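You operate a simulated robot arm through the tools that you are given. There is no shell and no other tool. Be economical: measure what you need, move in short steps, check, and stop when the job is done.

You are at the controls of a simulated two-armed robot. One attempt, no reset.

## Task
Take the short glass tee pipe with blue ends and leave it on the lower shelf of the yellow rack. Put the tub from the lower shelf of the grey rack on the yellow yellow-rimmed glass disc. Put two of the stoppers from the right half of the bench on the lower shelf of the yellow rack. Put the black valve plug that says "92" from the right half of the bench on the top shelf of the grey rack and the black valve plug that says "62" on top of the grey pipe fitting there. Pick up the grey filter panel with one hand, pass it to the other hand and put it on the top shelf of the grey rack. Do these in any order. Set down upright: tub, black valve plug.

Only the result counts: the job must be done as asked and must still hold three seconds after the hand-in. Knocking over, shifting, dropping, spilling or breaking anything else fails it. A push-on lid holds only when it is set on centred and level and pressed home; a screw cap is set on level and turned clockwise until tight.

## Robot
Two 7-joint arms with two-finger parallel grippers on one trunk, on a base that drives. Base frame: it is fixed to the floor where the robot stands at the start and does not move with it; the origin is under the middle of the robot, x ahead of it, y to its left, z up. Units: mm, degrees, N and s.
The left shoulder is at the start at [14, 145, 1137], the right one opposite. With the tool pointing down near the work surface each hand reaches from about 100 to 620 mm from the robot's upright axis, wherever it stands, measured 20 degrees to its own side. Places, roughly: black valve plug [-2500, 1750, 1000]; grey filter panel [-2750, 2500, 1000]; grey pipe fitting (7x7x7 cm) [-2500, 2100, 900]; lower shelf of the yellow rack [600, 300, 600]; short glass tee pipe with blue end (20x11x7 cm) [800, 0, 1100]; stopper (4x4x4 cm) [-2100, 1200, 900]; top shelf of the grey rack [-100, 1200, 1500]; tub [-500, 1500, 750]; yellow-rimmed glass disc (13x13x2 cm) [0, 1100, 600]. Payload 3.8 kg a hand.
The tool frame of a hand sits at the grasp point between the pads (the TCP): z along the fingers, y along the line on which they close. The tips reach 30 mm beyond it. Largest opening 110 mm; finger width 20, thickness 10; the body of the gripper, 48 by 112 mm, starts 55 mm behind the TCP.
Orientation is told as [roll, pitch, yaw] about the base's x, y, z axes, in that order, counted from this pose: with the fingers straight down and closing along the base's y, the tool's x points along the base's -x, its y along +y and its z along -z.

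## Interface
- The arms move only by the tool arm_command. It takes "left_moves", "right_moves" or both (then of equal length, played together; a hand with none holds still); each is a list that holds one entry, the list of rows, each a list of 7 numbers: the turn, a rotation vector about the base's x, y, z in degrees, then the shift along the base's x, y, z in cm, then the finger opening in cm, from 0 to 11. In form: [[[wx, wy, wz, x, y, z, claw], ...]]. A call has 1 to 8 rows; each row shifts and turns the commanded pose from where the row before left it. A row lasts 0.2 s, in which the tool goes at most 50 mm and 8.6 degrees; a call with a longer step from one row to the next is refused whole, and so is a gripper value outside its range. A pose out of reach is approached as far as the arm can. The call stops where the force on the tool passes 40 N (or 10 N more than at its start, if that is more) or the arm is blocked; 0.2 s more then pass. Each finger travels about 72 mm/s and halts on what it meets, pressing with about 43 N; the grip force reading is that of the motor and also rises with nothing between the fingers. The clock runs only during rows and for 0.2 s after the last one: add rows that do not move to give the fingers time. It gives the time, the measured TCP pose, the force on the tool (base axes), the opening and the grip force at its end, in the units of the frame above (readings bear some noise), with the torque about the TCP (base axes, N m) and any sound that the robot's microphone picked up.
- Cameras (640 x 400 px; columns grow to the right, rows downward): "scene" is now at [92.4, 19.2, 1332.3]; the picture's right is [0.50, -0.87, -0.02], its down [-0.07, -0.02, -1.00] and it looks along [0.86, 0.50, -0.08] (base axes); focal length 214 px, centre (320, 200). "left" rides on the left gripper at [72, -17, -103] in its tool frame; the picture's right is [0.23, 0.97, 0.00], its down [-0.76, 0.18, -0.62] and it looks along [-0.61, 0.14, 0.78] (tool axes); focal length 222 px, centre (320, 200). "right" rides on the right gripper at [72, 17, -103] in its tool frame; the picture's right is [-0.23, 0.97, 0.00], its down [-0.76, -0.18, -0.62] and it looks along [-0.61, -0.14, 0.78] (tool axes); focal length 222 px, centre (320, 200). There is no depth. A picture from a camera that has moved, and an enlarged one, comes with that camera's place and axes in the base frame and with its lens.
- snapshot(camera): a new picture of that camera. No time passes.
- lift_body(by): slides the trunk up (or, below 0, down) by that many mm; the arms and the scene camera ride with it, the base frame stays. It gives what a move gives, with no picture.
- roll_base(legs): drives the robot by 1 to 6 legs, each [ahead, turn to the left] in mm and degrees, along the robot's own axes; the way and the turn of a leg run together, so that a leg with both is an arc; at most 1500 mm and 180 degrees a leg. The arms and the cameras ride along, it lands a little off, and it stops where it bumps. It gives what a move gives.
- head_to(pan, tilt): turns the head with the scene camera to pan (to the left, within 80 degrees either way) and tilt (down, from -29 to 69), counted from straight ahead of the robot. It gives what a move gives.
- zoom(camera, box): a new picture of the part [left, top, right, bottom] of that camera's present view, enlarged. No time passes.
- job_done(): hands the job in; it is judged then, once.

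Go step by step. Nothing tells you exact positions but the pictures and the camera data: compare them with the known pose of the tool, close in by small moves and look again before you grip or let go. The budget is 217 turns and 208 pictures, counting those below and the enlarged ones. Unless the task says otherwise, let go and move clear before handing in, and close with one line.

The tools are called by a JSON object that holds its "api" and its "payload". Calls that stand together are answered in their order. arm_command: Moves the arms, as the interface text tells. Its arguments: {"type":"object","properties":{"left_moves":{"type":"array"},"right_moves":{"type":"array"}},"required":[]} The other tools are called the same way: lift_body (by) slides the trunk up or down; roll_base (legs) drives the base; head_to (pan, tilt) turns the head that bears the scene camera; snapshot (camera) takes a picture; zoom (camera, box) takes an enlarged picture of a part of a camera's view; job_done () hands the job in.

At the start:

```text
time: 0.0
left_tcp_pos: [355.1, 202.3, 1468.1]
left_orientation: [24.9, -34.9, 3.7]
left_force: [24.5, -96.0, 242.5]
left_wrist_torque: [12.05, 1.71, -2.47]
left_gripper_width: 105.5
left_gripper_force: 0.2
right_tcp_pos: [342.8, -93.5, 1347.4]
right_orientation: [1.5, -0.4, -0.1]
right_force: [0.3, 0.2, 0.6]
right_wrist_torque: [-0.04, -0.01, 0.02]
right_gripper_width: 110.0
right_gripper_force: 0.1
trunk travel left (down, up): [-229.0, 341.0]
robot x, y, heading: [-0.1, -0.9, 0.1]
head pan, tilt: [30.0, 5.3]
```

scene: 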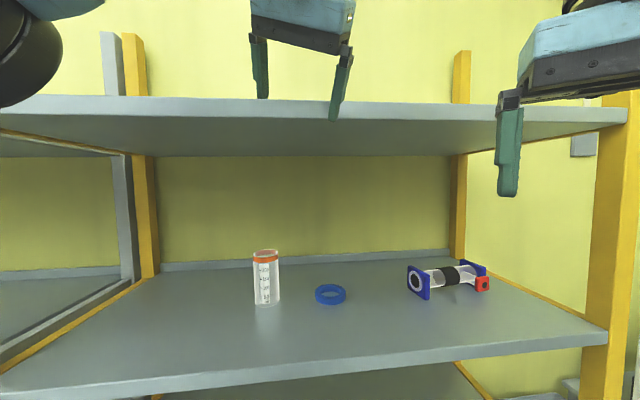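
right: 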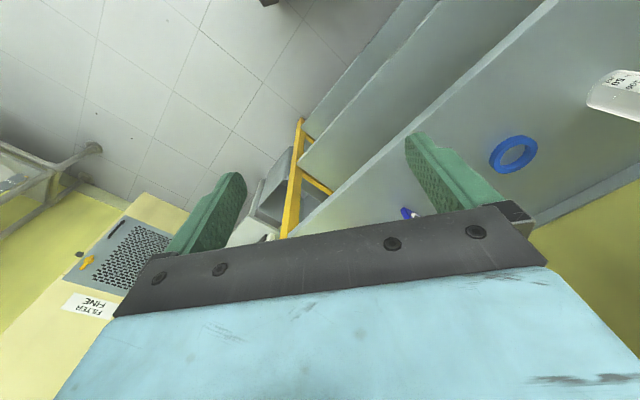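
left: 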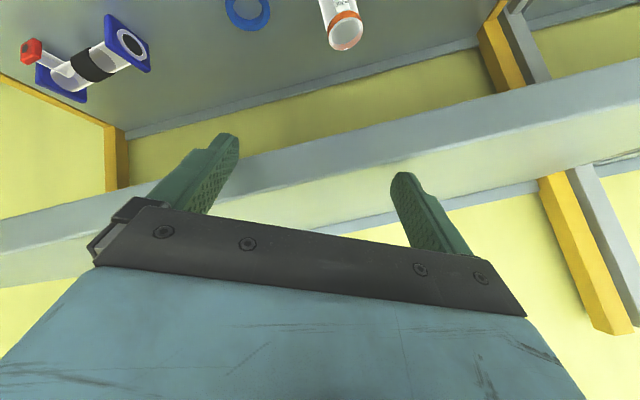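

The left hand reads a large upward force, so it is likely pressing on the front edge of the upper shelf. I'll ease it up a little along that force and check the reading before anything else.

{"api": "arm_command", "payload": {"left_moves": [[[0, 0, 0, 0, -0.3, 1, 11], [0, 0, 0, 0, -0.3, 1, 11]]]}}

{"api": "snapshot", "payload": {"camera": "scene"}}

```text
time: 0.6
left_tcp_pos: [352.7, 212.5, 1474.1]
left_orientation: [24.4, -32.1, 2.4]
left_force: [-53.3, -39.4, -65.3]
left_wrist_torque: [0.69, 4.22, -3.4]
left_gripper_width: 110.3
left_gripper_force: 0.1
right_tcp_pos: [343.5, -71.3, 1344.3]
right_orientation: [0.3, -0.2, 0.0]
right_force: [0.9, -1.6, -1.4]
right_wrist_torque: [0.05, -0.02, 0.03]
right_gripper_width: 109.9
right_gripper_force: 0.1
trunk travel left (down, up): [-229.0, 341.0]
robot x, y, heading: [0.2, 0.1, -0.2]
head pan, tilt: [30.0, 5.3]
```

```text
204 pictures are left
camera scene: at [92.8, 40.5, 1329.4], right [0.5, -0.87, 0.0], down [-0.07, -0.04, -1.0], along [0.86, 0.5, -0.09], focal length 214 px, centre (320, 200)
```

scene: 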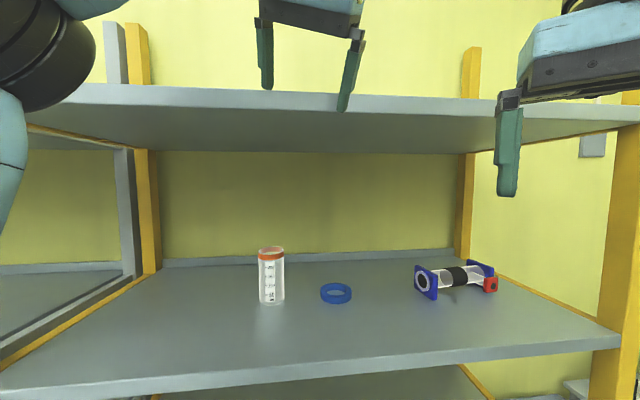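

The robot had been pushed askew and has sprung back. I'll read the force again at rest and look with the left camera.

{"api": "arm_command", "payload": {"left_moves": [[[0, 0, 0, 0, 0, 0, 11], [0, 0, 0, 0, 0, 0, 11]]]}}

{"api": "snapshot", "payload": {"camera": "left"}}

{"api": "snapshot", "payload": {"camera": "scene"}}

```text
time: 1.2
left_tcp_pos: [352.5, 212.4, 1476.7]
left_orientation: [24.4, -32.3, 2.3]
left_force: [-51.6, -41.1, -66.0]
left_wrist_torque: [0.9, 4.34, -3.43]
left_gripper_width: 110.1
left_gripper_force: 0.0
right_tcp_pos: [344.4, -71.3, 1346.2]
right_orientation: [0.3, -0.3, 0.0]
right_force: [-0.3, -0.1, -0.5]
right_wrist_torque: [0.02, -0.01, 0.01]
right_gripper_width: 110.2
right_gripper_force: 0.1
trunk travel left (down, up): [-229.0, 341.0]
robot x, y, heading: [0.4, 0.0, -0.0]
head pan, tilt: [30.0, 5.3]
```

```text
203 pictures are left
camera left: at [248.3, 149.3, 1513.0], right [-0.44, 0.87, 0.22], down [0.3, -0.08, 0.95], along [0.84, 0.49, -0.23], focal length 222 px, centre (320, 200)
```

left: 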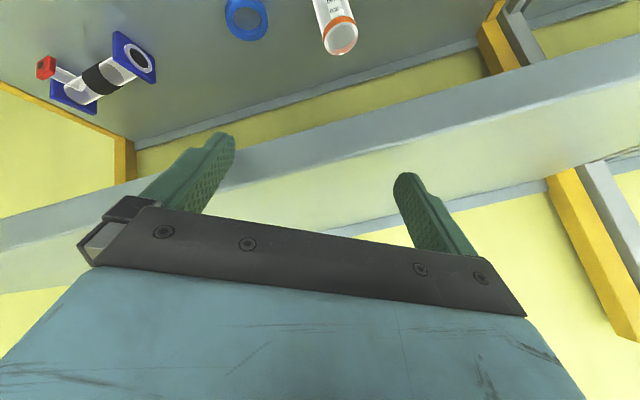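

```text
202 pictures are left
camera scene: at [93.9, 41.4, 1330.8], right [0.5, -0.87, 0.0], down [-0.08, -0.04, -1.0], along [0.86, 0.5, -0.09], focal length 214 px, centre (320, 200)
```

scene: 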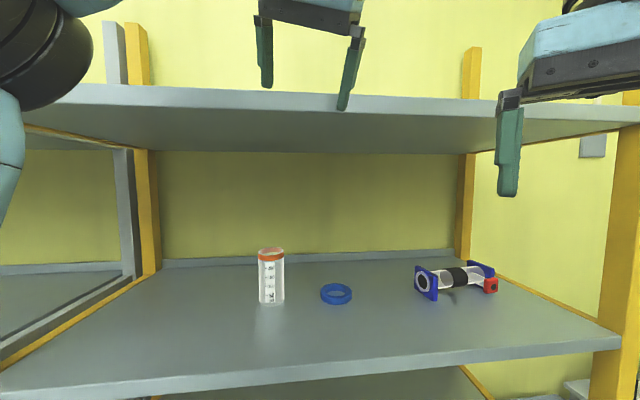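

I can't yet tell what the left hand touches, so I'll tilt the head up towards it and look.

{"api": "head_to", "payload": {"pan": 35, "tilt": -25}}

{"api": "snapshot", "payload": {"camera": "scene"}}

```text
time: 2.1
left_tcp_pos: [352.3, 211.0, 1477.6]
left_orientation: [24.4, -32.5, 2.2]
left_force: [-51.0, -40.9, -64.9]
left_wrist_torque: [0.86, 4.22, -3.38]
left_gripper_width: 110.5
left_gripper_force: 0.4
right_tcp_pos: [343.5, -70.8, 1348.2]
right_orientation: [0.3, -0.3, -0.1]
right_force: [0.8, -0.4, 0.3]
right_wrist_torque: [-0.01, -0.04, 0.0]
right_gripper_width: 109.9
right_gripper_force: 0.2
trunk travel left (down, up): [-229.0, 341.0]
robot x, y, heading: [-1.6, 1.3, -0.2]
head pan, tilt: [35.0, -25.0]
```

```text
201 pictures are left
camera scene: at [72.4, 36.0, 1374.9], right [0.57, -0.82, 0.0], down [0.35, 0.25, -0.9], along [0.74, 0.52, 0.43], focal length 214 px, centre (320, 200)
```

scene: 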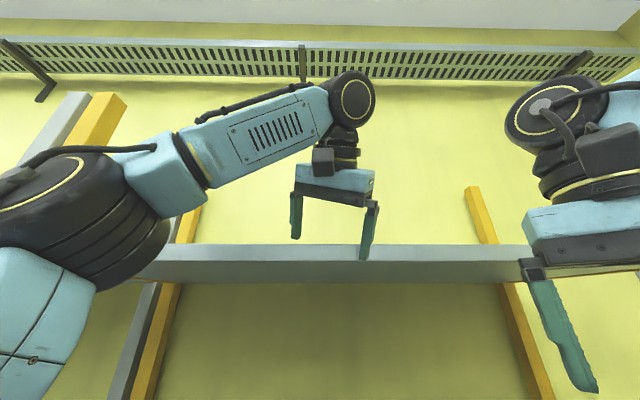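

The left elbow and fingers are both near the front edge of the upper shelf. I'll draw the hand back towards the robot along the measured force.

{"api": "arm_command", "payload": {"left_moves": [[[0, 0, 0, -1, -0.5, 0, 11], [0, 0, 0, -1, -0.5, 0, 11], [0, 0, 0, 0, 0, 0, 11]]]}}

{"api": "snapshot", "payload": {"camera": "scene"}}

```text
time: 3.0
left_tcp_pos: [341.8, 220.6, 1482.9]
left_orientation: [23.1, -34.8, 5.1]
left_force: [-0.7, 0.0, 0.6]
left_wrist_torque: [-0.04, -0.04, -0.04]
left_gripper_width: 109.7
left_gripper_force: 0.0
right_tcp_pos: [350.8, -63.2, 1346.4]
right_orientation: [0.0, 0.0, 0.0]
right_force: [0.0, 0.7, 0.1]
right_wrist_torque: [-0.03, 0.03, 0.0]
right_gripper_width: 109.6
right_gripper_force: 0.0
trunk travel left (down, up): [-229.0, 341.0]
robot x, y, heading: [2.6, 0.8, -0.2]
head pan, tilt: [35.0, -25.0]
```

```text
200 pictures are left
camera scene: at [78.3, 43.2, 1374.9], right [0.57, -0.82, 0.0], down [0.35, 0.24, -0.91], along [0.74, 0.52, 0.42], focal length 214 px, centre (320, 200)
```

scene: 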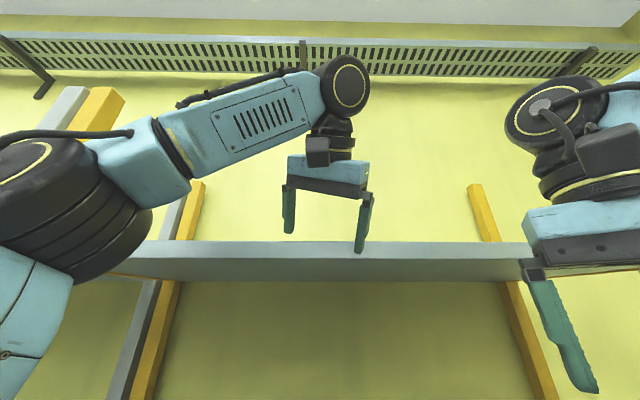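

The left hand is free now, with no force on it. I'll back the base off and then look at the whole yellow rack.

{"api": "roll_base", "payload": {"legs": [[-350, 0]]}}

{"api": "head_to", "payload": {"pan": 0, "tilt": 25}}

{"api": "snapshot", "payload": {"camera": "scene"}}

{"api": "head_to", "payload": {"pan": 70, "tilt": 20}}

{"api": "snapshot", "payload": {"camera": "scene"}}

```text
time: 5.2
left_tcp_pos: [-7.1, 217.3, 1480.5]
left_orientation: [23.4, -34.5, 4.4]
left_force: [-0.4, 0.1, -0.3]
left_wrist_torque: [-0.02, 0.04, -0.04]
left_gripper_width: 109.8
left_gripper_force: 0.0
right_tcp_pos: [-0.5, -64.1, 1346.5]
right_orientation: [0.0, 0.0, -0.2]
right_force: [0.9, -0.1, 0.4]
right_wrist_torque: [-0.02, 0.02, 0.0]
right_gripper_width: 109.8
right_gripper_force: 0.1
trunk travel left (down, up): [-229.0, 341.0]
robot x, y, heading: [-354.1, 1.2, -0.2]
head pan, tilt: [35.0, -25.0]
```

```text
time: 6.4
left_tcp_pos: [-7.6, 217.9, 1481.6]
left_orientation: [23.4, -34.4, 4.5]
left_force: [-0.6, 0.2, -1.0]
left_wrist_torque: [0.01, -0.02, 0.04]
left_gripper_width: 110.1
left_gripper_force: 0.0
right_tcp_pos: [-0.8, -63.5, 1345.3]
right_orientation: [-0.1, 0.1, -0.1]
right_force: [-0.4, -0.1, 0.4]
right_wrist_torque: [0.01, 0.02, 0.01]
right_gripper_width: 110.1
right_gripper_force: 0.0
trunk travel left (down, up): [-229.0, 341.0]
robot x, y, heading: [-349.2, -2.0, -0.1]
head pan, tilt: [0.0, 25.0]
```

```text
199 pictures are left
camera scene: at [-238.3, 2.6, 1298.5], right [0.0, -1.0, 0.0], down [-0.42, 0.0, -0.91], along [0.91, 0.0, -0.42], focal length 214 px, centre (320, 200)
```

scene: 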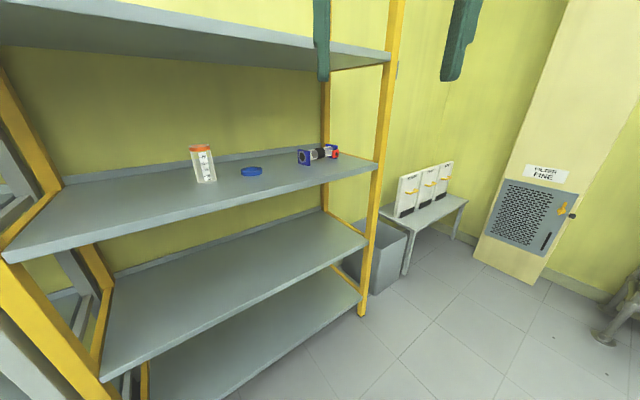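

```text
time: 7.8
left_tcp_pos: [-8.3, 218.3, 1479.9]
left_orientation: [23.4, -34.4, 4.6]
left_force: [0.7, -0.1, -0.2]
left_wrist_torque: [0.01, 0.0, -0.01]
left_gripper_width: 110.1
left_gripper_force: 0.0
right_tcp_pos: [-0.3, -64.1, 1345.6]
right_orientation: [0.0, -0.1, -0.1]
right_force: [0.4, -0.3, -0.5]
right_wrist_torque: [0.0, 0.04, 0.02]
right_gripper_width: 110.2
right_gripper_force: 0.1
trunk travel left (down, up): [-229.0, 341.0]
robot x, y, heading: [-351.3, 0.1, 0.1]
head pan, tilt: [70.0, 20.0]
```

```text
198 pictures are left
camera scene: at [-298.3, 90.1, 1306.5], right [0.94, -0.34, 0.0], down [-0.12, -0.32, -0.94], along [0.32, 0.88, -0.34], focal length 214 px, centre (320, 200)
```

scene: 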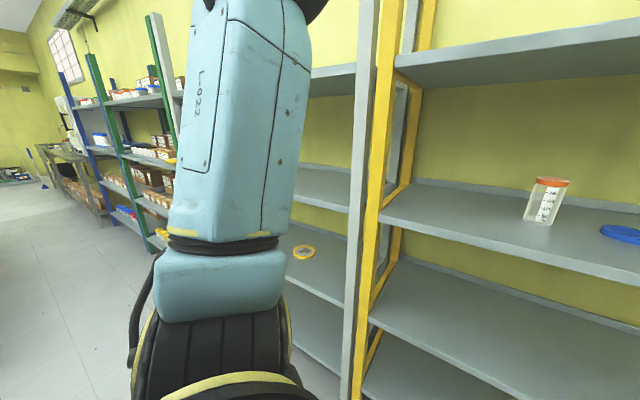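

The racks stand turned about 33° in the base frame. The yellow rack's front edge runs roughly from (590,-230) to (70,570), its shelves are at about 1430, 1050, 690 and 370 mm, and the tee is on the 1050 shelf. I'll turn square to the rack and look at both racks.

{"api": "roll_base", "payload": {"legs": [[-150, 0], [0, 33]]}}

{"api": "head_to", "payload": {"pan": 40, "tilt": 20}}

{"api": "snapshot", "payload": {"camera": "scene"}}

{"api": "head_to", "payload": {"pan": -15, "tilt": 20}}

{"api": "snapshot", "payload": {"camera": "scene"}}

```text
time: 10.8
left_tcp_pos: [-330.0, 369.9, 1480.1]
left_orientation: [23.5, -34.4, 37.1]
left_force: [0.0, 0.2, -0.1]
left_wrist_torque: [-0.01, 0.0, -0.03]
left_gripper_width: 110.0
left_gripper_force: 0.0
right_tcp_pos: [-171.7, 136.1, 1345.0]
right_orientation: [0.0, 0.0, 32.6]
right_force: [-1.0, -0.1, -0.1]
right_wrist_torque: [-0.04, 0.0, 0.01]
right_gripper_width: 110.0
right_gripper_force: 0.0
trunk travel left (down, up): [-229.0, 341.0]
robot x, y, heading: [-502.5, 0.9, 32.5]
head pan, tilt: [70.0, 20.0]
```

```text
time: 11.7
left_tcp_pos: [-330.6, 369.6, 1480.6]
left_orientation: [23.3, -34.4, 37.3]
left_force: [0.4, 0.7, -0.2]
left_wrist_torque: [0.03, 0.02, -0.01]
left_gripper_width: 110.0
left_gripper_force: 0.0
right_tcp_pos: [-172.6, 135.7, 1346.0]
right_orientation: [-0.1, 0.0, 32.6]
right_force: [0.0, 0.5, -0.2]
right_wrist_torque: [-0.01, 0.01, -0.02]
right_gripper_width: 110.3
right_gripper_force: 0.1
trunk travel left (down, up): [-229.0, 341.0]
robot x, y, heading: [-500.1, 0.6, 32.6]
head pan, tilt: [40.0, 20.0]
```

```text
197 pictures are left
camera scene: at [-457.2, 103.2, 1306.5], right [0.95, -0.3, 0.0], down [-0.1, -0.33, -0.94], along [0.28, 0.9, -0.34], focal length 214 px, centre (320, 200)
```

scene: 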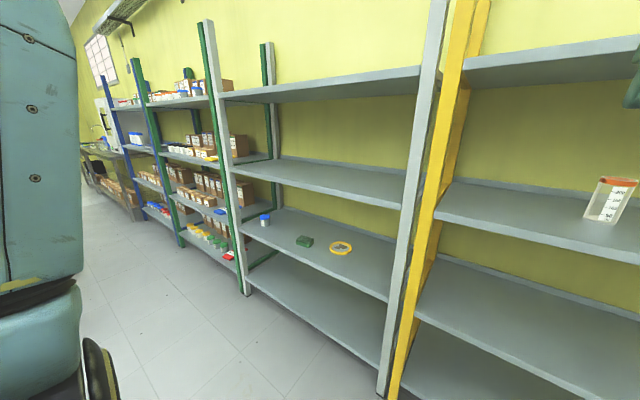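

```text
time: 13.0
left_tcp_pos: [-330.3, 369.4, 1479.8]
left_orientation: [23.5, -34.3, 37.2]
left_force: [0.2, 0.2, 0.3]
left_wrist_torque: [-0.03, -0.02, 0.01]
left_gripper_width: 110.1
left_gripper_force: 0.0
right_tcp_pos: [-172.4, 136.2, 1345.9]
right_orientation: [0.0, 0.0, 32.6]
right_force: [0.0, 0.0, 0.3]
right_wrist_torque: [-0.02, -0.03, 0.02]
right_gripper_width: 109.9
right_gripper_force: 0.1
trunk travel left (down, up): [-229.0, 341.0]
robot x, y, heading: [-504.8, 0.4, 32.9]
head pan, tilt: [-15.0, 20.0]
```

```text
196 pictures are left
camera scene: at [-396.2, 42.5, 1306.5], right [0.3, -0.95, 0.0], down [-0.33, -0.1, -0.94], along [0.9, 0.28, -0.34], focal length 214 px, centre (320, 200)
```

scene: 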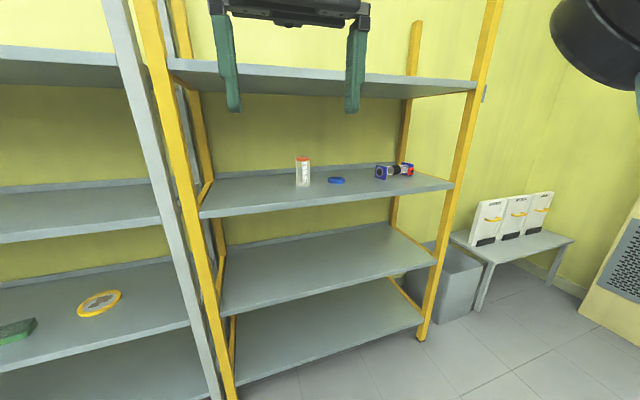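

The grey rack's lower shelf (third down) holds a small blue-lidded tub, a green box and the yellow-rimmed disc, so "lower" means the shelf at about 690 mm. Next I'll drive square to the tee.

{"api": "roll_base", "payload": {"legs": [[0, -50.5], [587, 0], [0, 50.5]]}}

{"api": "head_to", "payload": {"pan": -20, "tilt": 20}}

{"api": "snapshot", "payload": {"camera": "scene"}}

```text
time: 20.9
left_tcp_pos: [227.5, 181.8, 1480.9]
left_orientation: [23.4, -34.4, 36.5]
left_force: [-0.4, 0.6, -0.5]
left_wrist_torque: [0.02, 0.0, 0.02]
left_gripper_width: 110.2
left_gripper_force: 0.1
right_tcp_pos: [382.3, -53.2, 1346.5]
right_orientation: [0.0, 0.0, 31.8]
right_force: [0.4, 0.6, -0.1]
right_wrist_torque: [0.0, 0.0, 0.01]
right_gripper_width: 109.9
right_gripper_force: 0.1
trunk travel left (down, up): [-229.0, 341.0]
robot x, y, heading: [47.9, -184.0, 31.8]
head pan, tilt: [-15.0, 20.0]
```

```text
time: 21.5
left_tcp_pos: [228.0, 181.3, 1480.5]
left_orientation: [23.5, -34.3, 36.4]
left_force: [0.6, -1.0, -0.6]
left_wrist_torque: [-0.02, 0.02, 0.0]
left_gripper_width: 109.9
left_gripper_force: 0.0
right_tcp_pos: [382.5, -53.8, 1346.2]
right_orientation: [0.1, 0.0, 31.7]
right_force: [0.0, 0.2, -0.1]
right_wrist_torque: [0.02, 0.01, 0.01]
right_gripper_width: 109.9
right_gripper_force: 0.1
trunk travel left (down, up): [-229.0, 341.0]
robot x, y, heading: [51.3, -185.4, 31.6]
head pan, tilt: [-20.0, 20.0]
```

```text
195 pictures are left
camera scene: at [159.1, -152.4, 1306.5], right [0.2, -0.98, 0.0], down [-0.33, -0.07, -0.94], along [0.92, 0.19, -0.34], focal length 214 px, centre (320, 200)
```

scene: 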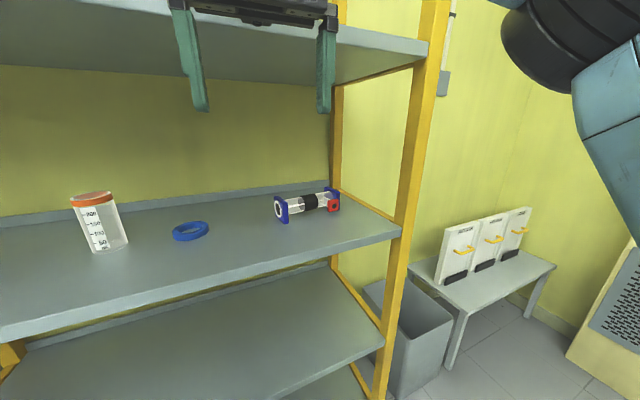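

The tee sits near (710, 0, 1080). I'll zoom in on its shape.

{"api": "zoom", "payload": {"camera": "scene", "box": [250, 170, 370, 245]}}

```text
5.33 times, centred on (310, 208) of scene
camera zoom: at [159.1, -152.4, 1306.5], right [0.2, -0.98, 0.0], down [-0.33, -0.07, -0.94], along [0.92, 0.19, -0.34], focal length 1144 px, centre (373, 160)
```

zoom: 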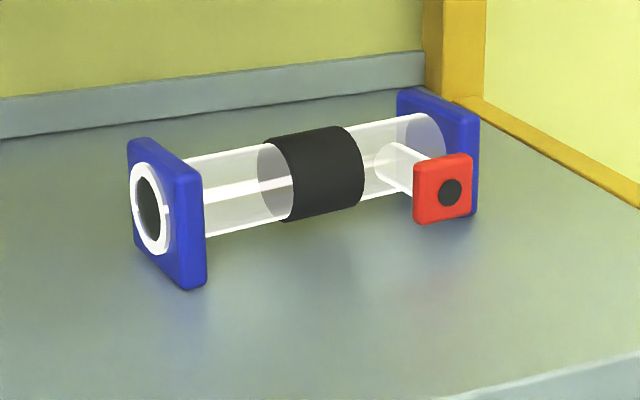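

The black band is the grip place, near (730, 0, 1083), with the tube axis pointing about -45°. I'll tuck the left hand back and turn the right hand so that it closes across the tube.

{"api": "arm_command", "payload": {"left_moves": [[[0, 0, 0, -1.6, -1.0, -1, 11], [0, 0, 0, -1.6, -1.0, -2, 11], [0, 0, 0, -1.6, -1.0, -2, 11], [0, 0, 0, -1.6, -1.0, -2, 11], [0, 0, 0, -1.6, -1.0, -2, 11], [0, 0, 0, -1.6, -1.0, -2, 11], [0, 0, 0, -1.6, -1.0, -2, 11], [0, 0, 0, -1.6, -1.0, -2, 11]]], "right_moves": [[[0, 0, -8.5, -0.5, -0.3, 0, 11], [0, 0, -8.5, -0.5, -0.3, 0, 11], [0, 0, -8.5, -0.5, -0.3, 0, 11], [0, 0, -8.5, -0.5, -0.3, 0, 11], [0, 0, -8.5, -0.5, -0.3, 0, 11], [0, 0, -8.5, -0.5, -0.3, 0, 11], [0, 0, -8.5, -0.5, -0.3, 0, 11], [0, 0, -8.5, -0.5, -0.3, 0, 11]]]}}

{"api": "snapshot", "payload": {"camera": "scene"}}

```text
time: 23.3
left_tcp_pos: [134.1, 120.0, 1320.4]
left_orientation: [19.1, -33.6, 40.3]
left_force: [-0.7, 0.8, 0.0]
left_wrist_torque: [-0.02, -0.04, -0.02]
left_gripper_width: 110.0
left_gripper_force: 0.1
left hand out of reach, approached as far as the arm can: row 1, 2, 3, 4, 5
right_tcp_pos: [341.6, -78.3, 1345.7]
right_orientation: [0.0, 0.0, -36.3]
right_force: [0.6, 0.9, -0.6]
right_wrist_torque: [0.0, 0.0, 0.01]
right_gripper_width: 110.0
right_gripper_force: 0.0
trunk travel left (down, up): [-229.0, 341.0]
robot x, y, heading: [50.2, -186.8, 31.9]
head pan, tilt: [-20.0, 20.0]
```

```text
193 pictures are left
camera scene: at [157.4, -146.1, 1307.3], right [0.27, -0.96, 0.0], down [-0.32, -0.09, -0.94], along [0.91, 0.25, -0.33], focal length 214 px, centre (320, 200)
```

scene: 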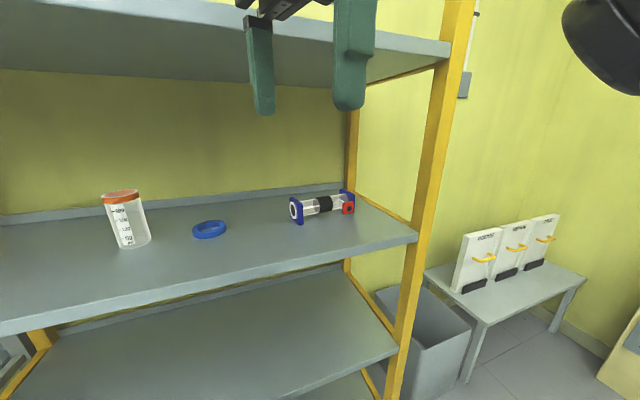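

Both hands are clear. I'll tilt the right hand 30° forward and lower it to enter between the shelves, then drive in 130 mm.

{"api": "arm_command", "payload": {"right_moves": [[[0, 0, -4.3, 0, 0, -2.4, 11], [0, 0, -4.4, 0, 0, -2.4, 11], [5.3, -5.3, 0, 0, 0, -2.4, 11], [5.3, -5.3, 0, 0, 0, -2.4, 11], [5.3, -5.3, 0, 0, 0, -2.5, 11], [5.3, -5.3, 0, 0, 0, -2.5, 11], [0, 0, 0, 0, 0, -2.5, 11], [0, 0, 0, 0, 0, -2.5, 11]]]}}

{"api": "roll_base", "payload": {"legs": [[130, 0]]}}

{"api": "snapshot", "payload": {"camera": "scene"}}

{"api": "snapshot", "payload": {"camera": "right"}}

```text
time: 25.1
left_tcp_pos: [132.0, 120.2, 1320.0]
left_orientation: [19.6, -33.7, 40.1]
left_force: [0.3, 0.5, -0.2]
left_wrist_torque: [0.01, -0.02, -0.01]
left_gripper_width: 110.0
left_gripper_force: 0.0
right_tcp_pos: [343.0, -77.2, 1150.1]
right_orientation: [30.0, -0.1, -44.9]
right_force: [1.0, 0.3, 0.0]
right_wrist_torque: [0.04, -0.01, 0.0]
right_gripper_width: 110.1
right_gripper_force: 0.1
trunk travel left (down, up): [-229.0, 341.0]
robot x, y, heading: [47.9, -186.6, 32.0]
head pan, tilt: [-20.0, 20.0]
```

```text
time: 26.4
left_tcp_pos: [240.7, 188.4, 1318.5]
left_orientation: [19.7, -33.6, 40.0]
left_force: [0.3, 0.7, 1.0]
left_wrist_torque: [-0.02, 0.02, 0.01]
left_gripper_width: 110.1
left_gripper_force: 0.1
right_tcp_pos: [452.4, -8.7, 1150.0]
right_orientation: [30.0, 0.0, -44.9]
right_force: [1.1, 0.9, -0.6]
right_wrist_torque: [0.03, 0.03, -0.02]
right_gripper_width: 110.0
right_gripper_force: 0.1
trunk travel left (down, up): [-229.0, 341.0]
robot x, y, heading: [157.1, -116.8, 31.6]
head pan, tilt: [-20.0, 20.0]
```

```text
192 pictures are left
camera scene: at [268.1, -80.8, 1308.4], right [0.24, -0.97, 0.0], down [-0.31, -0.08, -0.95], along [0.92, 0.23, -0.32], focal length 214 px, centre (320, 200)
```

scene: 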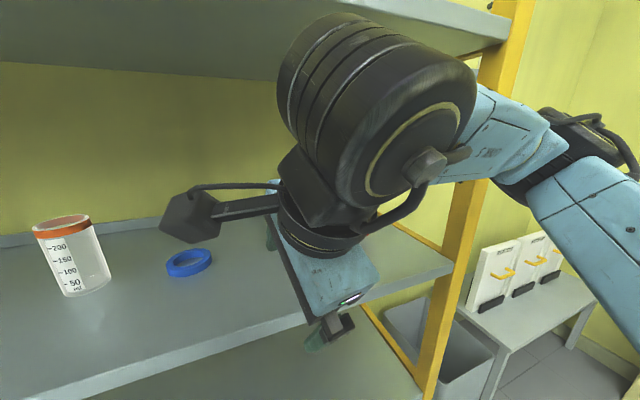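

```text
191 pictures are left
camera right: at [374.6, 16.2, 1246.0], right [0.76, 0.44, 0.49], down [0.21, -0.87, 0.45], along [0.62, -0.24, -0.75], focal length 222 px, centre (320, 200)
```

right: 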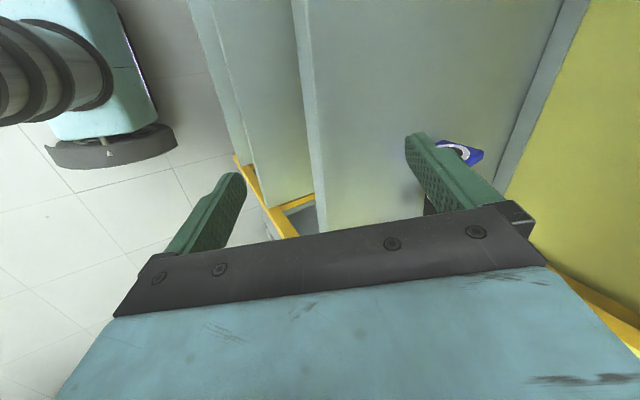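

The right arm's elbow would crowd the rack's right post, so I'll use the left hand instead, with the robot further to the right. I'll back out, bring the left hand to the grasp orientation, then reposition.

{"api": "roll_base", "payload": {"legs": [[-200, 0]]}}

{"api": "arm_command", "payload": {"left_moves": [[[1.14, 3.28, -7.19, 0.5, 0.3, -1.5, 11], [1.14, 3.28, -7.19, 0.5, 0.3, -1.5, 11], [1.14, 3.28, -7.19, 0.5, 0.3, -1.5, 11], [1.14, 3.28, -7.19, 0.5, 0.3, -1.5, 11], [1.14, 3.28, -7.19, 0.5, 0.3, -1.5, 11], [1.14, 3.28, -7.19, 0.5, 0.3, -1.5, 11], [1.14, 3.28, -7.19, 0.5, 0.3, -1.5, 11]]], "right_moves": [[[0, 0, 0, -0.8, -0.5, 1.5, 11], [0, 0, 0, -0.8, -0.5, 1.5, 11], [-5.3, 5.3, 0, -0.8, -0.5, 1.5, 11], [-5.3, 5.3, 0, -0.8, -0.5, 1.5, 11], [-5.3, 5.3, 0, -0.8, -0.5, 1.5, 11], [-5.3, 5.3, 0, -0.8, -0.5, 1.5, 11], [0, 0, 0, -0.8, -0.5, 1.5, 11]]]}}

{"api": "arm_command", "payload": {"left_moves": [[[1.14, 3.28, -7.19, 0.5, 0.3, -1.5, 11], [1.14, 3.28, -7.19, 0.5, 0.3, -1.5, 11], [1.14, 3.28, -7.19, 0.5, 0.3, -1.5, 11], [1.14, 3.28, -7.19, 0.5, 0.3, -1.5, 11]]]}}

{"api": "snapshot", "payload": {"camera": "left"}}

```text
time: 28.0
left_tcp_pos: [71.6, 83.0, 1319.4]
left_orientation: [19.8, -33.5, 40.1]
left_force: [-0.2, -1.2, 0.4]
left_wrist_torque: [0.0, 0.0, 0.05]
left_gripper_width: 110.2
left_gripper_force: 0.1
right_tcp_pos: [281.8, -115.1, 1149.2]
right_orientation: [29.9, -0.2, -44.9]
right_force: [0.0, -0.5, 0.5]
right_wrist_torque: [-0.03, -0.03, 0.0]
right_gripper_width: 109.7
right_gripper_force: 0.1
trunk travel left (down, up): [-229.0, 341.0]
robot x, y, heading: [-14.0, -220.7, 31.6]
head pan, tilt: [-20.0, 20.0]
```

```text
time: 29.6
left_tcp_pos: [106.7, 105.6, 1213.5]
left_orientation: [32.9, -13.4, -16.5]
left_force: [-0.3, -0.6, -0.2]
left_wrist_torque: [-0.02, 0.01, -0.01]
left_gripper_width: 109.9
left_gripper_force: 0.1
right_tcp_pos: [226.3, -149.3, 1256.1]
right_orientation: [-0.1, 0.0, -44.8]
right_force: [-0.5, 0.1, 0.0]
right_wrist_torque: [0.03, -0.01, 0.02]
right_gripper_width: 110.1
right_gripper_force: 0.1
trunk travel left (down, up): [-229.0, 341.0]
robot x, y, heading: [-9.0, -224.7, 31.9]
head pan, tilt: [-20.0, 20.0]
```

```text
time: 30.6
left_tcp_pos: [127.2, 117.1, 1154.3]
left_orientation: [30.2, 0.1, -45.0]
left_force: [-0.1, -0.6, -0.1]
left_wrist_torque: [0.03, -0.02, -0.02]
left_gripper_width: 109.9
left_gripper_force: 0.1
right_tcp_pos: [225.9, -148.7, 1254.9]
right_orientation: [-0.1, 0.0, -44.9]
right_force: [0.5, 0.1, 0.2]
right_wrist_torque: [0.01, 0.04, 0.04]
right_gripper_width: 109.8
right_gripper_force: 0.0
trunk travel left (down, up): [-229.0, 341.0]
robot x, y, heading: [-9.9, -218.8, 32.0]
head pan, tilt: [-20.0, 20.0]
```

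```text
190 pictures are left
camera left: at [30.2, 121.8, 1236.3], right [0.44, 0.75, 0.49], down [0.43, -0.65, 0.63], along [0.79, -0.07, -0.61], focal length 222 px, centre (320, 200)
```

left: 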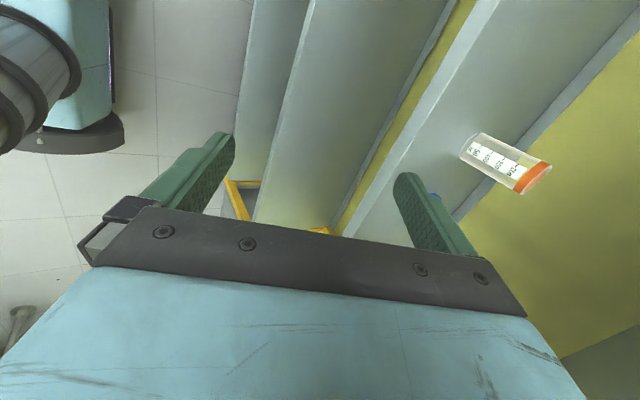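

The left hand reached the grasp orientation exactly. Now I'll drive to the right of the tee.

{"api": "roll_base", "payload": {"legs": [[0, -79.4], [402, 0], [0, 79]]}}

{"api": "head_to", "payload": {"pan": 10, "tilt": 15}}

{"api": "snapshot", "payload": {"camera": "scene"}}

```text
time: 35.9
left_tcp_pos: [516.0, -485.4, 1158.5]
left_orientation: [30.5, 0.1, -123.7]
left_force: [-0.4, 0.6, 0.2]
left_wrist_torque: [0.0, 0.0, 0.0]
left_gripper_width: 109.6
left_gripper_force: 0.0
right_tcp_pos: [268.8, -633.5, 1256.3]
right_orientation: [0.4, 0.5, -124.3]
right_force: [0.6, 0.6, -0.2]
right_wrist_torque: [0.0, 0.02, -0.02]
right_gripper_width: 109.9
right_gripper_force: 0.0
trunk travel left (down, up): [-229.0, 341.0]
robot x, y, heading: [164.8, -414.8, -47.4]
head pan, tilt: [-20.0, 20.0]
stopped in leg 2: the robot was blocked; the commanded pose is now the measured one
```

```text
time: 36.8
left_tcp_pos: [515.3, -484.8, 1157.7]
left_orientation: [30.4, 0.2, -123.7]
left_force: [0.1, 0.6, 0.8]
left_wrist_torque: [0.03, 0.0, -0.01]
left_gripper_width: 110.1
left_gripper_force: 0.1
right_tcp_pos: [268.3, -631.5, 1256.7]
right_orientation: [0.5, 0.4, -124.3]
right_force: [-0.1, -0.2, 0.4]
right_wrist_torque: [-0.01, -0.03, -0.03]
right_gripper_width: 110.1
right_gripper_force: 0.0
trunk travel left (down, up): [-229.0, 341.0]
robot x, y, heading: [163.7, -417.1, -47.3]
head pan, tilt: [10.0, 15.0]
```

```text
189 pictures are left
camera scene: at [239.7, -484.1, 1315.8], right [-0.61, -0.79, -0.01], down [-0.19, 0.16, -0.97], along [0.77, -0.59, -0.25], focal length 214 px, centre (320, 200)
```

scene: 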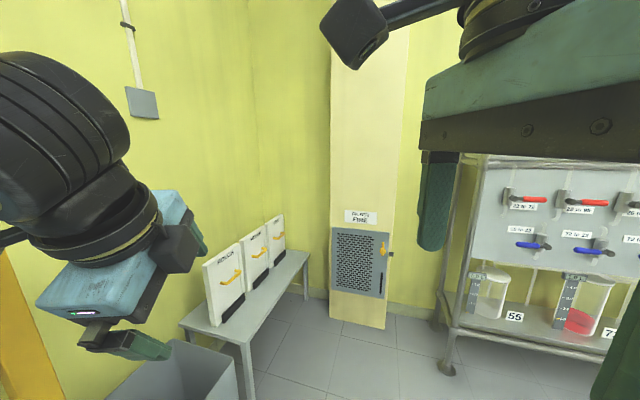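

Something blocked the drive. I'll look to the right and down to see what it was.

{"api": "head_to", "payload": {"pan": -65, "tilt": 30}}

{"api": "snapshot", "payload": {"camera": "scene"}}

{"api": "head_to", "payload": {"pan": -10, "tilt": 65}}

{"api": "snapshot", "payload": {"camera": "scene"}}

```text
time: 38.3
left_tcp_pos: [514.4, -483.5, 1157.3]
left_orientation: [30.3, 0.2, -123.8]
left_force: [0.2, 0.4, 0.2]
left_wrist_torque: [-0.01, -0.04, -0.01]
left_gripper_width: 110.1
left_gripper_force: 0.1
right_tcp_pos: [267.8, -635.2, 1258.4]
right_orientation: [0.5, 0.7, -124.8]
right_force: [0.6, -1.3, -0.6]
right_wrist_torque: [0.01, 0.0, 0.02]
right_gripper_width: 109.7
right_gripper_force: 0.1
trunk travel left (down, up): [-229.0, 341.0]
robot x, y, heading: [167.7, -414.9, -47.5]
head pan, tilt: [-65.0, 30.0]
```

```text
188 pictures are left
camera scene: at [147.1, -516.7, 1294.6], right [-0.98, 0.2, -0.01], down [0.1, 0.45, -0.89], along [-0.18, -0.87, -0.46], focal length 214 px, centre (320, 200)
```

scene: 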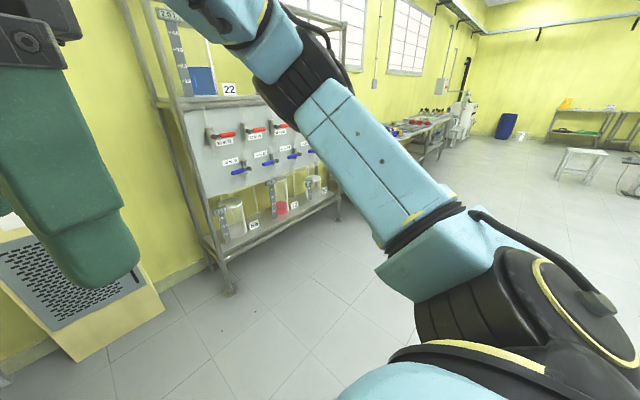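

```text
time: 39.5
left_tcp_pos: [514.6, -483.5, 1158.4]
left_orientation: [30.5, 0.3, -123.8]
left_force: [-0.3, 0.2, 1.4]
left_wrist_torque: [0.03, -0.02, 0.01]
left_gripper_width: 110.2
left_gripper_force: 0.0
right_tcp_pos: [269.3, -633.7, 1252.6]
right_orientation: [0.2, -0.2, -124.5]
right_force: [46.0, 6.2, -53.1]
right_wrist_torque: [-3.6, 5.02, -1.76]
right_gripper_width: 110.0
right_gripper_force: 0.0
trunk travel left (down, up): [-229.0, 341.0]
robot x, y, heading: [164.2, -415.2, -47.4]
head pan, tilt: [-10.0, 65.0]
```

```text
187 pictures are left
camera scene: at [170.2, -509.6, 1270.0], right [-1.0, -0.05, -0.01], down [-0.03, 0.69, -0.72], along [0.04, -0.72, -0.69], focal length 214 px, centre (320, 200)
```

scene: 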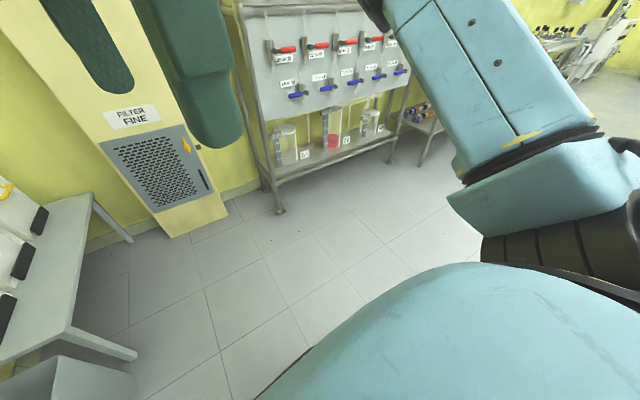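

The head is rubbing on the right hand, and the left elbow probably met the rack post. I'll pan the head back, move the right hand away from it, and reverse the base.

{"api": "head_to", "payload": {"pan": -65, "tilt": 30}}

{"api": "roll_base", "payload": {"legs": [[-120, 0]]}}

{"api": "arm_command", "payload": {"right_moves": [[[0, 0, 0, -0.6, -2.2, -2, 11], [0, 0, 0, -0.6, -2.2, -2, 11], [0, 0, 0, -0.6, -2.2, -2, 11], [0, 0, 0, -0.6, -2.2, -2, 11], [0, 0, 0, -0.6, -2.2, -2, 11], [0, 0, 0, -0.6, -2.2, 0, 11]]]}}

{"api": "head_to", "payload": {"pan": 55, "tilt": 30}}

{"api": "snapshot", "payload": {"camera": "scene"}}

```text
time: 40.8
left_tcp_pos: [515.2, -484.1, 1157.1]
left_orientation: [30.3, 0.2, -123.8]
left_force: [-0.2, 0.2, 0.5]
left_wrist_torque: [0.0, 0.02, 0.0]
left_gripper_width: 110.0
left_gripper_force: 0.0
right_tcp_pos: [268.8, -634.3, 1260.0]
right_orientation: [0.5, 1.0, -125.0]
right_force: [1.1, 0.0, -0.3]
right_wrist_torque: [0.0, 0.0, -0.02]
right_gripper_width: 109.9
right_gripper_force: 0.0
trunk travel left (down, up): [-229.0, 341.0]
robot x, y, heading: [165.7, -419.3, -47.6]
head pan, tilt: [-65.0, 30.0]
```

```text
time: 42.0
left_tcp_pos: [446.4, -397.8, 1154.0]
left_orientation: [29.8, -0.1, -123.8]
left_force: [-1.4, -0.2, 0.6]
left_wrist_torque: [-0.03, -0.01, -0.01]
left_gripper_width: 110.0
left_gripper_force: 0.0
right_tcp_pos: [200.2, -548.6, 1258.3]
right_orientation: [-0.2, 0.5, -125.0]
right_force: [-0.3, 0.7, 0.4]
right_wrist_torque: [-0.02, -0.01, 0.0]
right_gripper_width: 110.1
right_gripper_force: 0.1
trunk travel left (down, up): [-229.0, 341.0]
robot x, y, heading: [83.7, -326.3, -47.3]
head pan, tilt: [-65.0, 30.0]
```

```text
time: 43.4
left_tcp_pos: [446.7, -398.2, 1154.4]
left_orientation: [29.8, -0.1, -123.8]
left_force: [0.0, -0.2, 0.2]
left_wrist_torque: [-0.02, -0.01, -0.01]
left_gripper_width: 110.1
left_gripper_force: 0.1
right_tcp_pos: [165.8, -683.2, 1157.5]
right_orientation: [-0.1, 0.7, -124.9]
right_force: [0.4, 0.5, 0.5]
right_wrist_torque: [-0.03, -0.03, -0.02]
right_gripper_width: 110.2
right_gripper_force: 0.1
trunk travel left (down, up): [-229.0, 341.0]
robot x, y, heading: [88.1, -324.8, -47.5]
head pan, tilt: [-65.0, 30.0]
```

```text
time: 45.4
left_tcp_pos: [446.2, -399.2, 1153.5]
left_orientation: [29.7, -0.1, -123.8]
left_force: [0.0, 0.0, 0.1]
left_wrist_torque: [0.02, -0.03, -0.02]
left_gripper_width: 109.9
left_gripper_force: 0.1
right_tcp_pos: [165.7, -681.9, 1157.4]
right_orientation: [0.0, 0.8, -125.0]
right_force: [0.6, -0.6, -0.3]
right_wrist_torque: [-0.01, 0.03, -0.01]
right_gripper_width: 109.9
right_gripper_force: 0.1
trunk travel left (down, up): [-229.0, 341.0]
robot x, y, heading: [88.4, -332.2, -47.3]
head pan, tilt: [55.0, 30.0]
```

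```text
186 pictures are left
camera scene: at [188.9, -330.2, 1290.5], right [0.13, -0.99, 0.0], down [-0.5, -0.07, -0.87], along [0.86, 0.11, -0.5], focal length 214 px, centre (320, 200)
```

scene: 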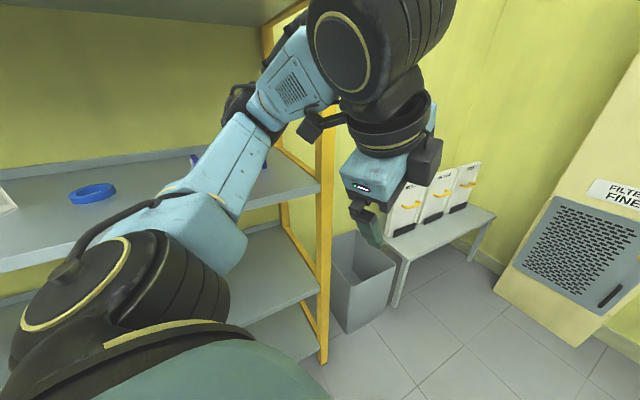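

As suspected, the left elbow met the post. I'll back off, run along the rack farther out, then turn square and come in.

{"api": "roll_base", "payload": {"legs": [[-200, 0], [0, 79.3], [-170, 0]]}}

```text
time: 51.5
left_tcp_pos: [-57.6, 71.0, 1154.5]
left_orientation: [29.8, -0.1, -44.0]
left_force: [-0.1, 0.0, 1.2]
left_wrist_torque: [-0.02, -0.03, 0.0]
left_gripper_width: 109.8
left_gripper_force: 0.0
right_tcp_pos: [170.2, -256.8, 1159.0]
right_orientation: [-0.1, 0.7, -45.4]
right_force: [-0.6, 0.1, -0.1]
right_wrist_torque: [0.01, -0.03, 0.01]
right_gripper_width: 110.2
right_gripper_force: 0.1
trunk travel left (down, up): [-229.0, 341.0]
robot x, y, heading: [-191.5, -275.8, 32.3]
head pan, tilt: [55.0, 30.0]
```

{"api": "roll_base", "payload": {"legs": [[0, -70.7], [470, 0], [0, 70.5]]}}

{"api": "head_to", "payload": {"pan": 20, "tilt": 20}}

{"api": "snapshot", "payload": {"camera": "scene"}}

```text
time: 60.4
left_tcp_pos: [315.2, -225.2, 1153.0]
left_orientation: [29.6, -0.1, -45.4]
left_force: [0.5, -0.2, 0.3]
left_wrist_torque: [0.01, 0.02, 0.01]
left_gripper_width: 110.3
left_gripper_force: 0.1
right_tcp_pos: [536.6, -558.6, 1158.0]
right_orientation: [0.0, 0.7, -46.6]
right_force: [0.0, 0.5, -0.3]
right_wrist_torque: [0.03, 0.01, -0.01]
right_gripper_width: 109.9
right_gripper_force: 0.2
trunk travel left (down, up): [-229.0, 341.0]
robot x, y, heading: [173.0, -564.6, 30.7]
head pan, tilt: [55.0, 30.0]
```

```text
time: 61.4
left_tcp_pos: [315.8, -225.4, 1153.1]
left_orientation: [29.7, -0.1, -45.4]
left_force: [0.2, -0.4, -1.4]
left_wrist_torque: [-0.02, 0.0, 0.03]
left_gripper_width: 109.9
left_gripper_force: 0.0
right_tcp_pos: [538.0, -557.7, 1158.1]
right_orientation: [0.0, 0.7, -46.6]
right_force: [0.6, 0.1, -0.1]
right_wrist_torque: [-0.01, 0.03, -0.05]
right_gripper_width: 109.8
right_gripper_force: 0.0
trunk travel left (down, up): [-229.0, 341.0]
robot x, y, heading: [176.8, -567.8, 30.8]
head pan, tilt: [20.0, 20.0]
```

```text
185 pictures are left
camera scene: at [251.0, -480.0, 1306.5], right [0.78, -0.63, 0.0], down [-0.22, -0.27, -0.94], along [0.59, 0.73, -0.34], focal length 214 px, centre (320, 200)
```

scene: 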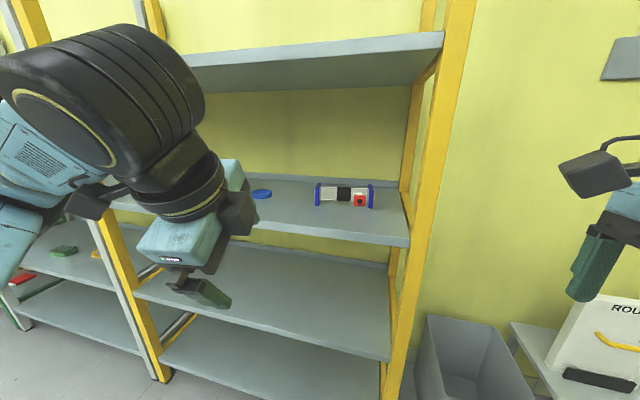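

The view is clear: the tee's band is near (745, 3, 1081). I'll drive in 230 mm and look from there.

{"api": "roll_base", "payload": {"legs": [[230, 0]]}}

{"api": "snapshot", "payload": {"camera": "scene"}}

{"api": "snapshot", "payload": {"camera": "left"}}

```text
time: 63.1
left_tcp_pos: [514.4, -105.2, 1153.4]
left_orientation: [29.6, -0.1, -45.3]
left_force: [0.1, -0.9, -1.0]
left_wrist_torque: [-0.04, -0.01, 0.0]
left_gripper_width: 110.0
left_gripper_force: 0.0
right_tcp_pos: [737.0, -438.0, 1158.8]
right_orientation: [-0.1, 0.7, -46.6]
right_force: [0.8, -0.6, -0.8]
right_wrist_torque: [0.02, 0.01, 0.01]
right_gripper_width: 109.8
right_gripper_force: 0.1
trunk travel left (down, up): [-229.0, 341.0]
robot x, y, heading: [376.0, -446.7, 31.1]
head pan, tilt: [20.0, 20.0]
```

```text
184 pictures are left
camera scene: at [450.4, -360.4, 1306.4], right [0.78, -0.63, 0.0], down [-0.22, -0.27, -0.94], along [0.59, 0.73, -0.34], focal length 214 px, centre (320, 200)
```

scene: 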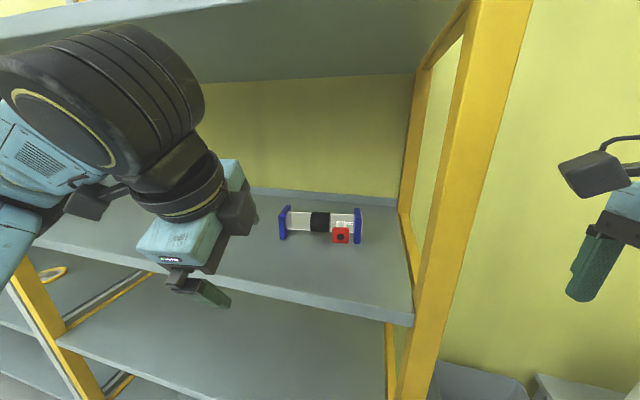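

```text
183 pictures are left
camera left: at [418.0, -100.5, 1235.7], right [0.44, 0.76, 0.48], down [0.43, -0.65, 0.63], along [0.79, -0.07, -0.61], focal length 222 px, centre (320, 200)
```

left: 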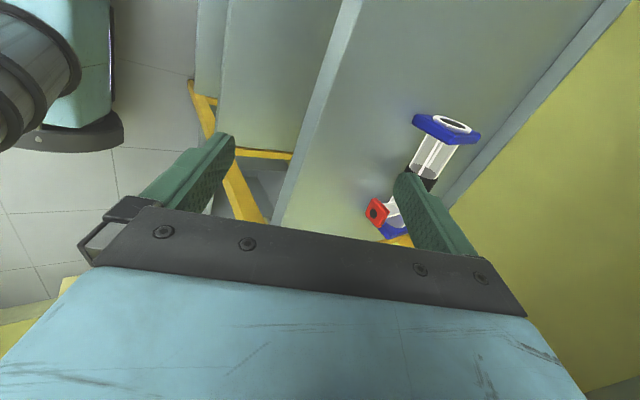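

The front edge is really about 380 mm ahead of the robot, the shelf is at 1040, and the band is near (757, 12, 1075). I'll reduce the tilt to 15° for finger clearance and move to a pre-grasp just short of the tee.

{"api": "arm_command", "payload": {"left_moves": [[[-5.3, 5.3, 0, 2, 0.9, 0, 9], [-5.3, 5.3, 0, 4, 1.8, 0, 9], [0, 0, 0, 4, 1.8, 0, 9], [0, 0, 0, 4, 1.8, -0.3, 9], [0, 0, 0, 4, 1.8, -0.3, 9]]]}}

{"api": "snapshot", "payload": {"camera": "left"}}

{"api": "snapshot", "payload": {"camera": "scene"}}

```text
time: 64.3
left_tcp_pos: [696.6, -24.7, 1146.7]
left_orientation: [14.7, -0.2, -45.3]
left_force: [0.0, 0.1, -0.1]
left_wrist_torque: [-0.02, 0.04, 0.01]
left_gripper_width: 90.0
left_gripper_force: 0.1
right_tcp_pos: [736.5, -437.7, 1158.0]
right_orientation: [-0.1, 0.8, -46.5]
right_force: [-0.5, -0.2, 0.6]
right_wrist_torque: [0.02, 0.0, -0.01]
right_gripper_width: 110.0
right_gripper_force: 0.1
trunk travel left (down, up): [-229.0, 341.0]
robot x, y, heading: [376.3, -448.3, 30.9]
head pan, tilt: [20.0, 20.0]
```

```text
182 pictures are left
camera left: at [615.4, -2.8, 1243.4], right [0.51, 0.82, 0.25], down [0.54, -0.53, 0.65], along [0.67, -0.2, -0.72], focal length 222 px, centre (320, 200)
```

left: 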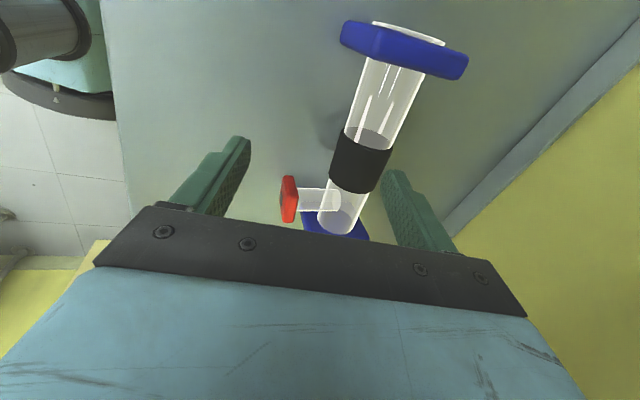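

```text
181 pictures are left
camera scene: at [450.5, -360.8, 1306.5], right [0.78, -0.63, 0.0], down [-0.22, -0.27, -0.94], along [0.59, 0.73, -0.34], focal length 214 px, centre (320, 200)
```

scene: 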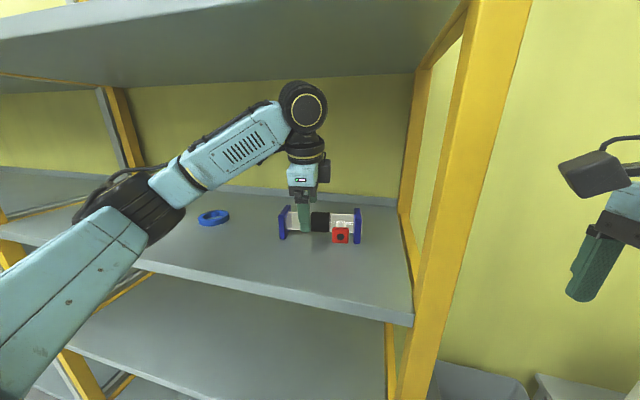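

The band is confirmed at about (757, 8, 1075). I'll go above it, descend, and look before closing.

{"api": "arm_command", "payload": {"left_moves": [[[0, 0, 0, 2.9, 1.55, 0, 9], [0, 0, 0, 2.8, 1.5, 0, 9], [0, 0, 0, 0, 0, -1.8, 9], [0, 0, 0, 0, 0, -1.8, 9], [0, 0, 0, 0, 0, -1.8, 9]]]}}

{"api": "snapshot", "payload": {"camera": "left"}}

{"api": "zoom", "payload": {"camera": "scene", "box": [240, 140, 400, 260]}}

```text
time: 65.5
left_tcp_pos: [752.0, 5.5, 1093.9]
left_orientation: [14.6, -0.2, -45.4]
left_force: [0.0, -0.2, 0.7]
left_wrist_torque: [0.0, 0.0, -0.01]
left_gripper_width: 90.1
left_gripper_force: 0.2
right_tcp_pos: [735.3, -439.1, 1157.5]
right_orientation: [-0.1, 0.7, -46.6]
right_force: [-0.1, 0.2, 1.3]
right_wrist_torque: [-0.02, -0.01, 0.0]
right_gripper_width: 109.9
right_gripper_force: 0.0
trunk travel left (down, up): [-229.0, 341.0]
robot x, y, heading: [373.6, -442.1, 31.0]
head pan, tilt: [20.0, 20.0]
```

```text
180 pictures are left
camera left: at [671.0, 27.0, 1189.9], right [0.51, 0.82, 0.25], down [0.54, -0.53, 0.65], along [0.67, -0.2, -0.72], focal length 222 px, centre (320, 200)
```

left: 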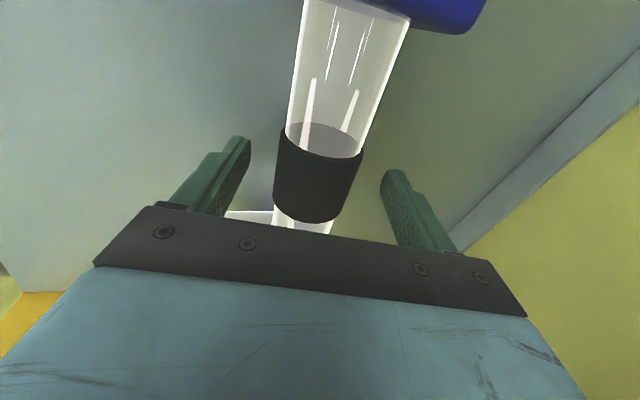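

```text
3.33 times, centred on (320, 200) of scene
camera zoom: at [449.7, -360.6, 1306.5], right [0.78, -0.63, 0.0], down [-0.22, -0.27, -0.94], along [0.59, 0.73, -0.34], focal length 715 px, centre (320, 200)
```

zoom: 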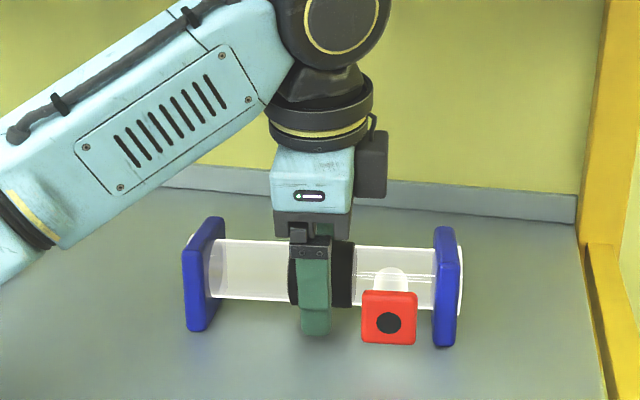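

The fingers straddle the band well. Closing.

{"api": "arm_command", "payload": {"left_moves": [[[0, 0, 0, 0, 0, 0, 3], [0, 0, 0, 0, 0, 0, 3], [0, 0, 0, 0, 0, 0, 3], [0, 0, 0, 0, 0, 0, 3], [0, 0, 0, 0, 0, 0, 3]]]}}

{"api": "snapshot", "payload": {"camera": "left"}}

```text
time: 66.7
left_tcp_pos: [750.9, 4.1, 1094.0]
left_orientation: [14.7, -0.1, -45.3]
left_force: [0.0, -0.4, -0.4]
left_wrist_torque: [0.02, -0.01, -0.05]
left_gripper_width: 47.7
left_gripper_force: 43.0
right_tcp_pos: [735.9, -438.9, 1157.3]
right_orientation: [-0.1, 0.7, -46.6]
right_force: [0.3, 0.5, -0.1]
right_wrist_torque: [0.01, 0.02, -0.01]
right_gripper_width: 110.0
right_gripper_force: 0.0
trunk travel left (down, up): [-229.0, 341.0]
robot x, y, heading: [374.0, -444.1, 31.0]
head pan, tilt: [20.0, 20.0]
```

```text
178 pictures are left
camera left: at [671.0, 26.9, 1189.9], right [0.51, 0.82, 0.25], down [0.54, -0.53, 0.65], along [0.67, -0.2, -0.72], focal length 222 px, centre (320, 200)
```

left: 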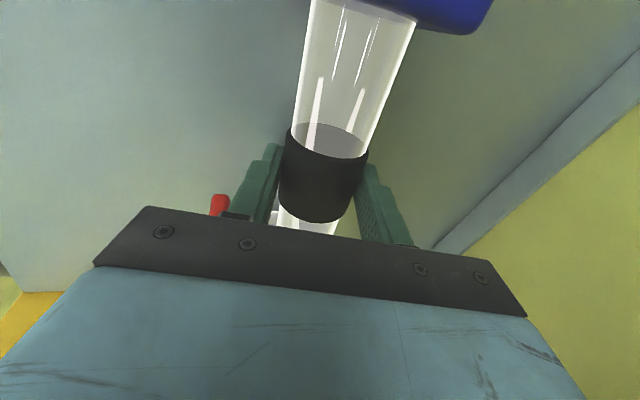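

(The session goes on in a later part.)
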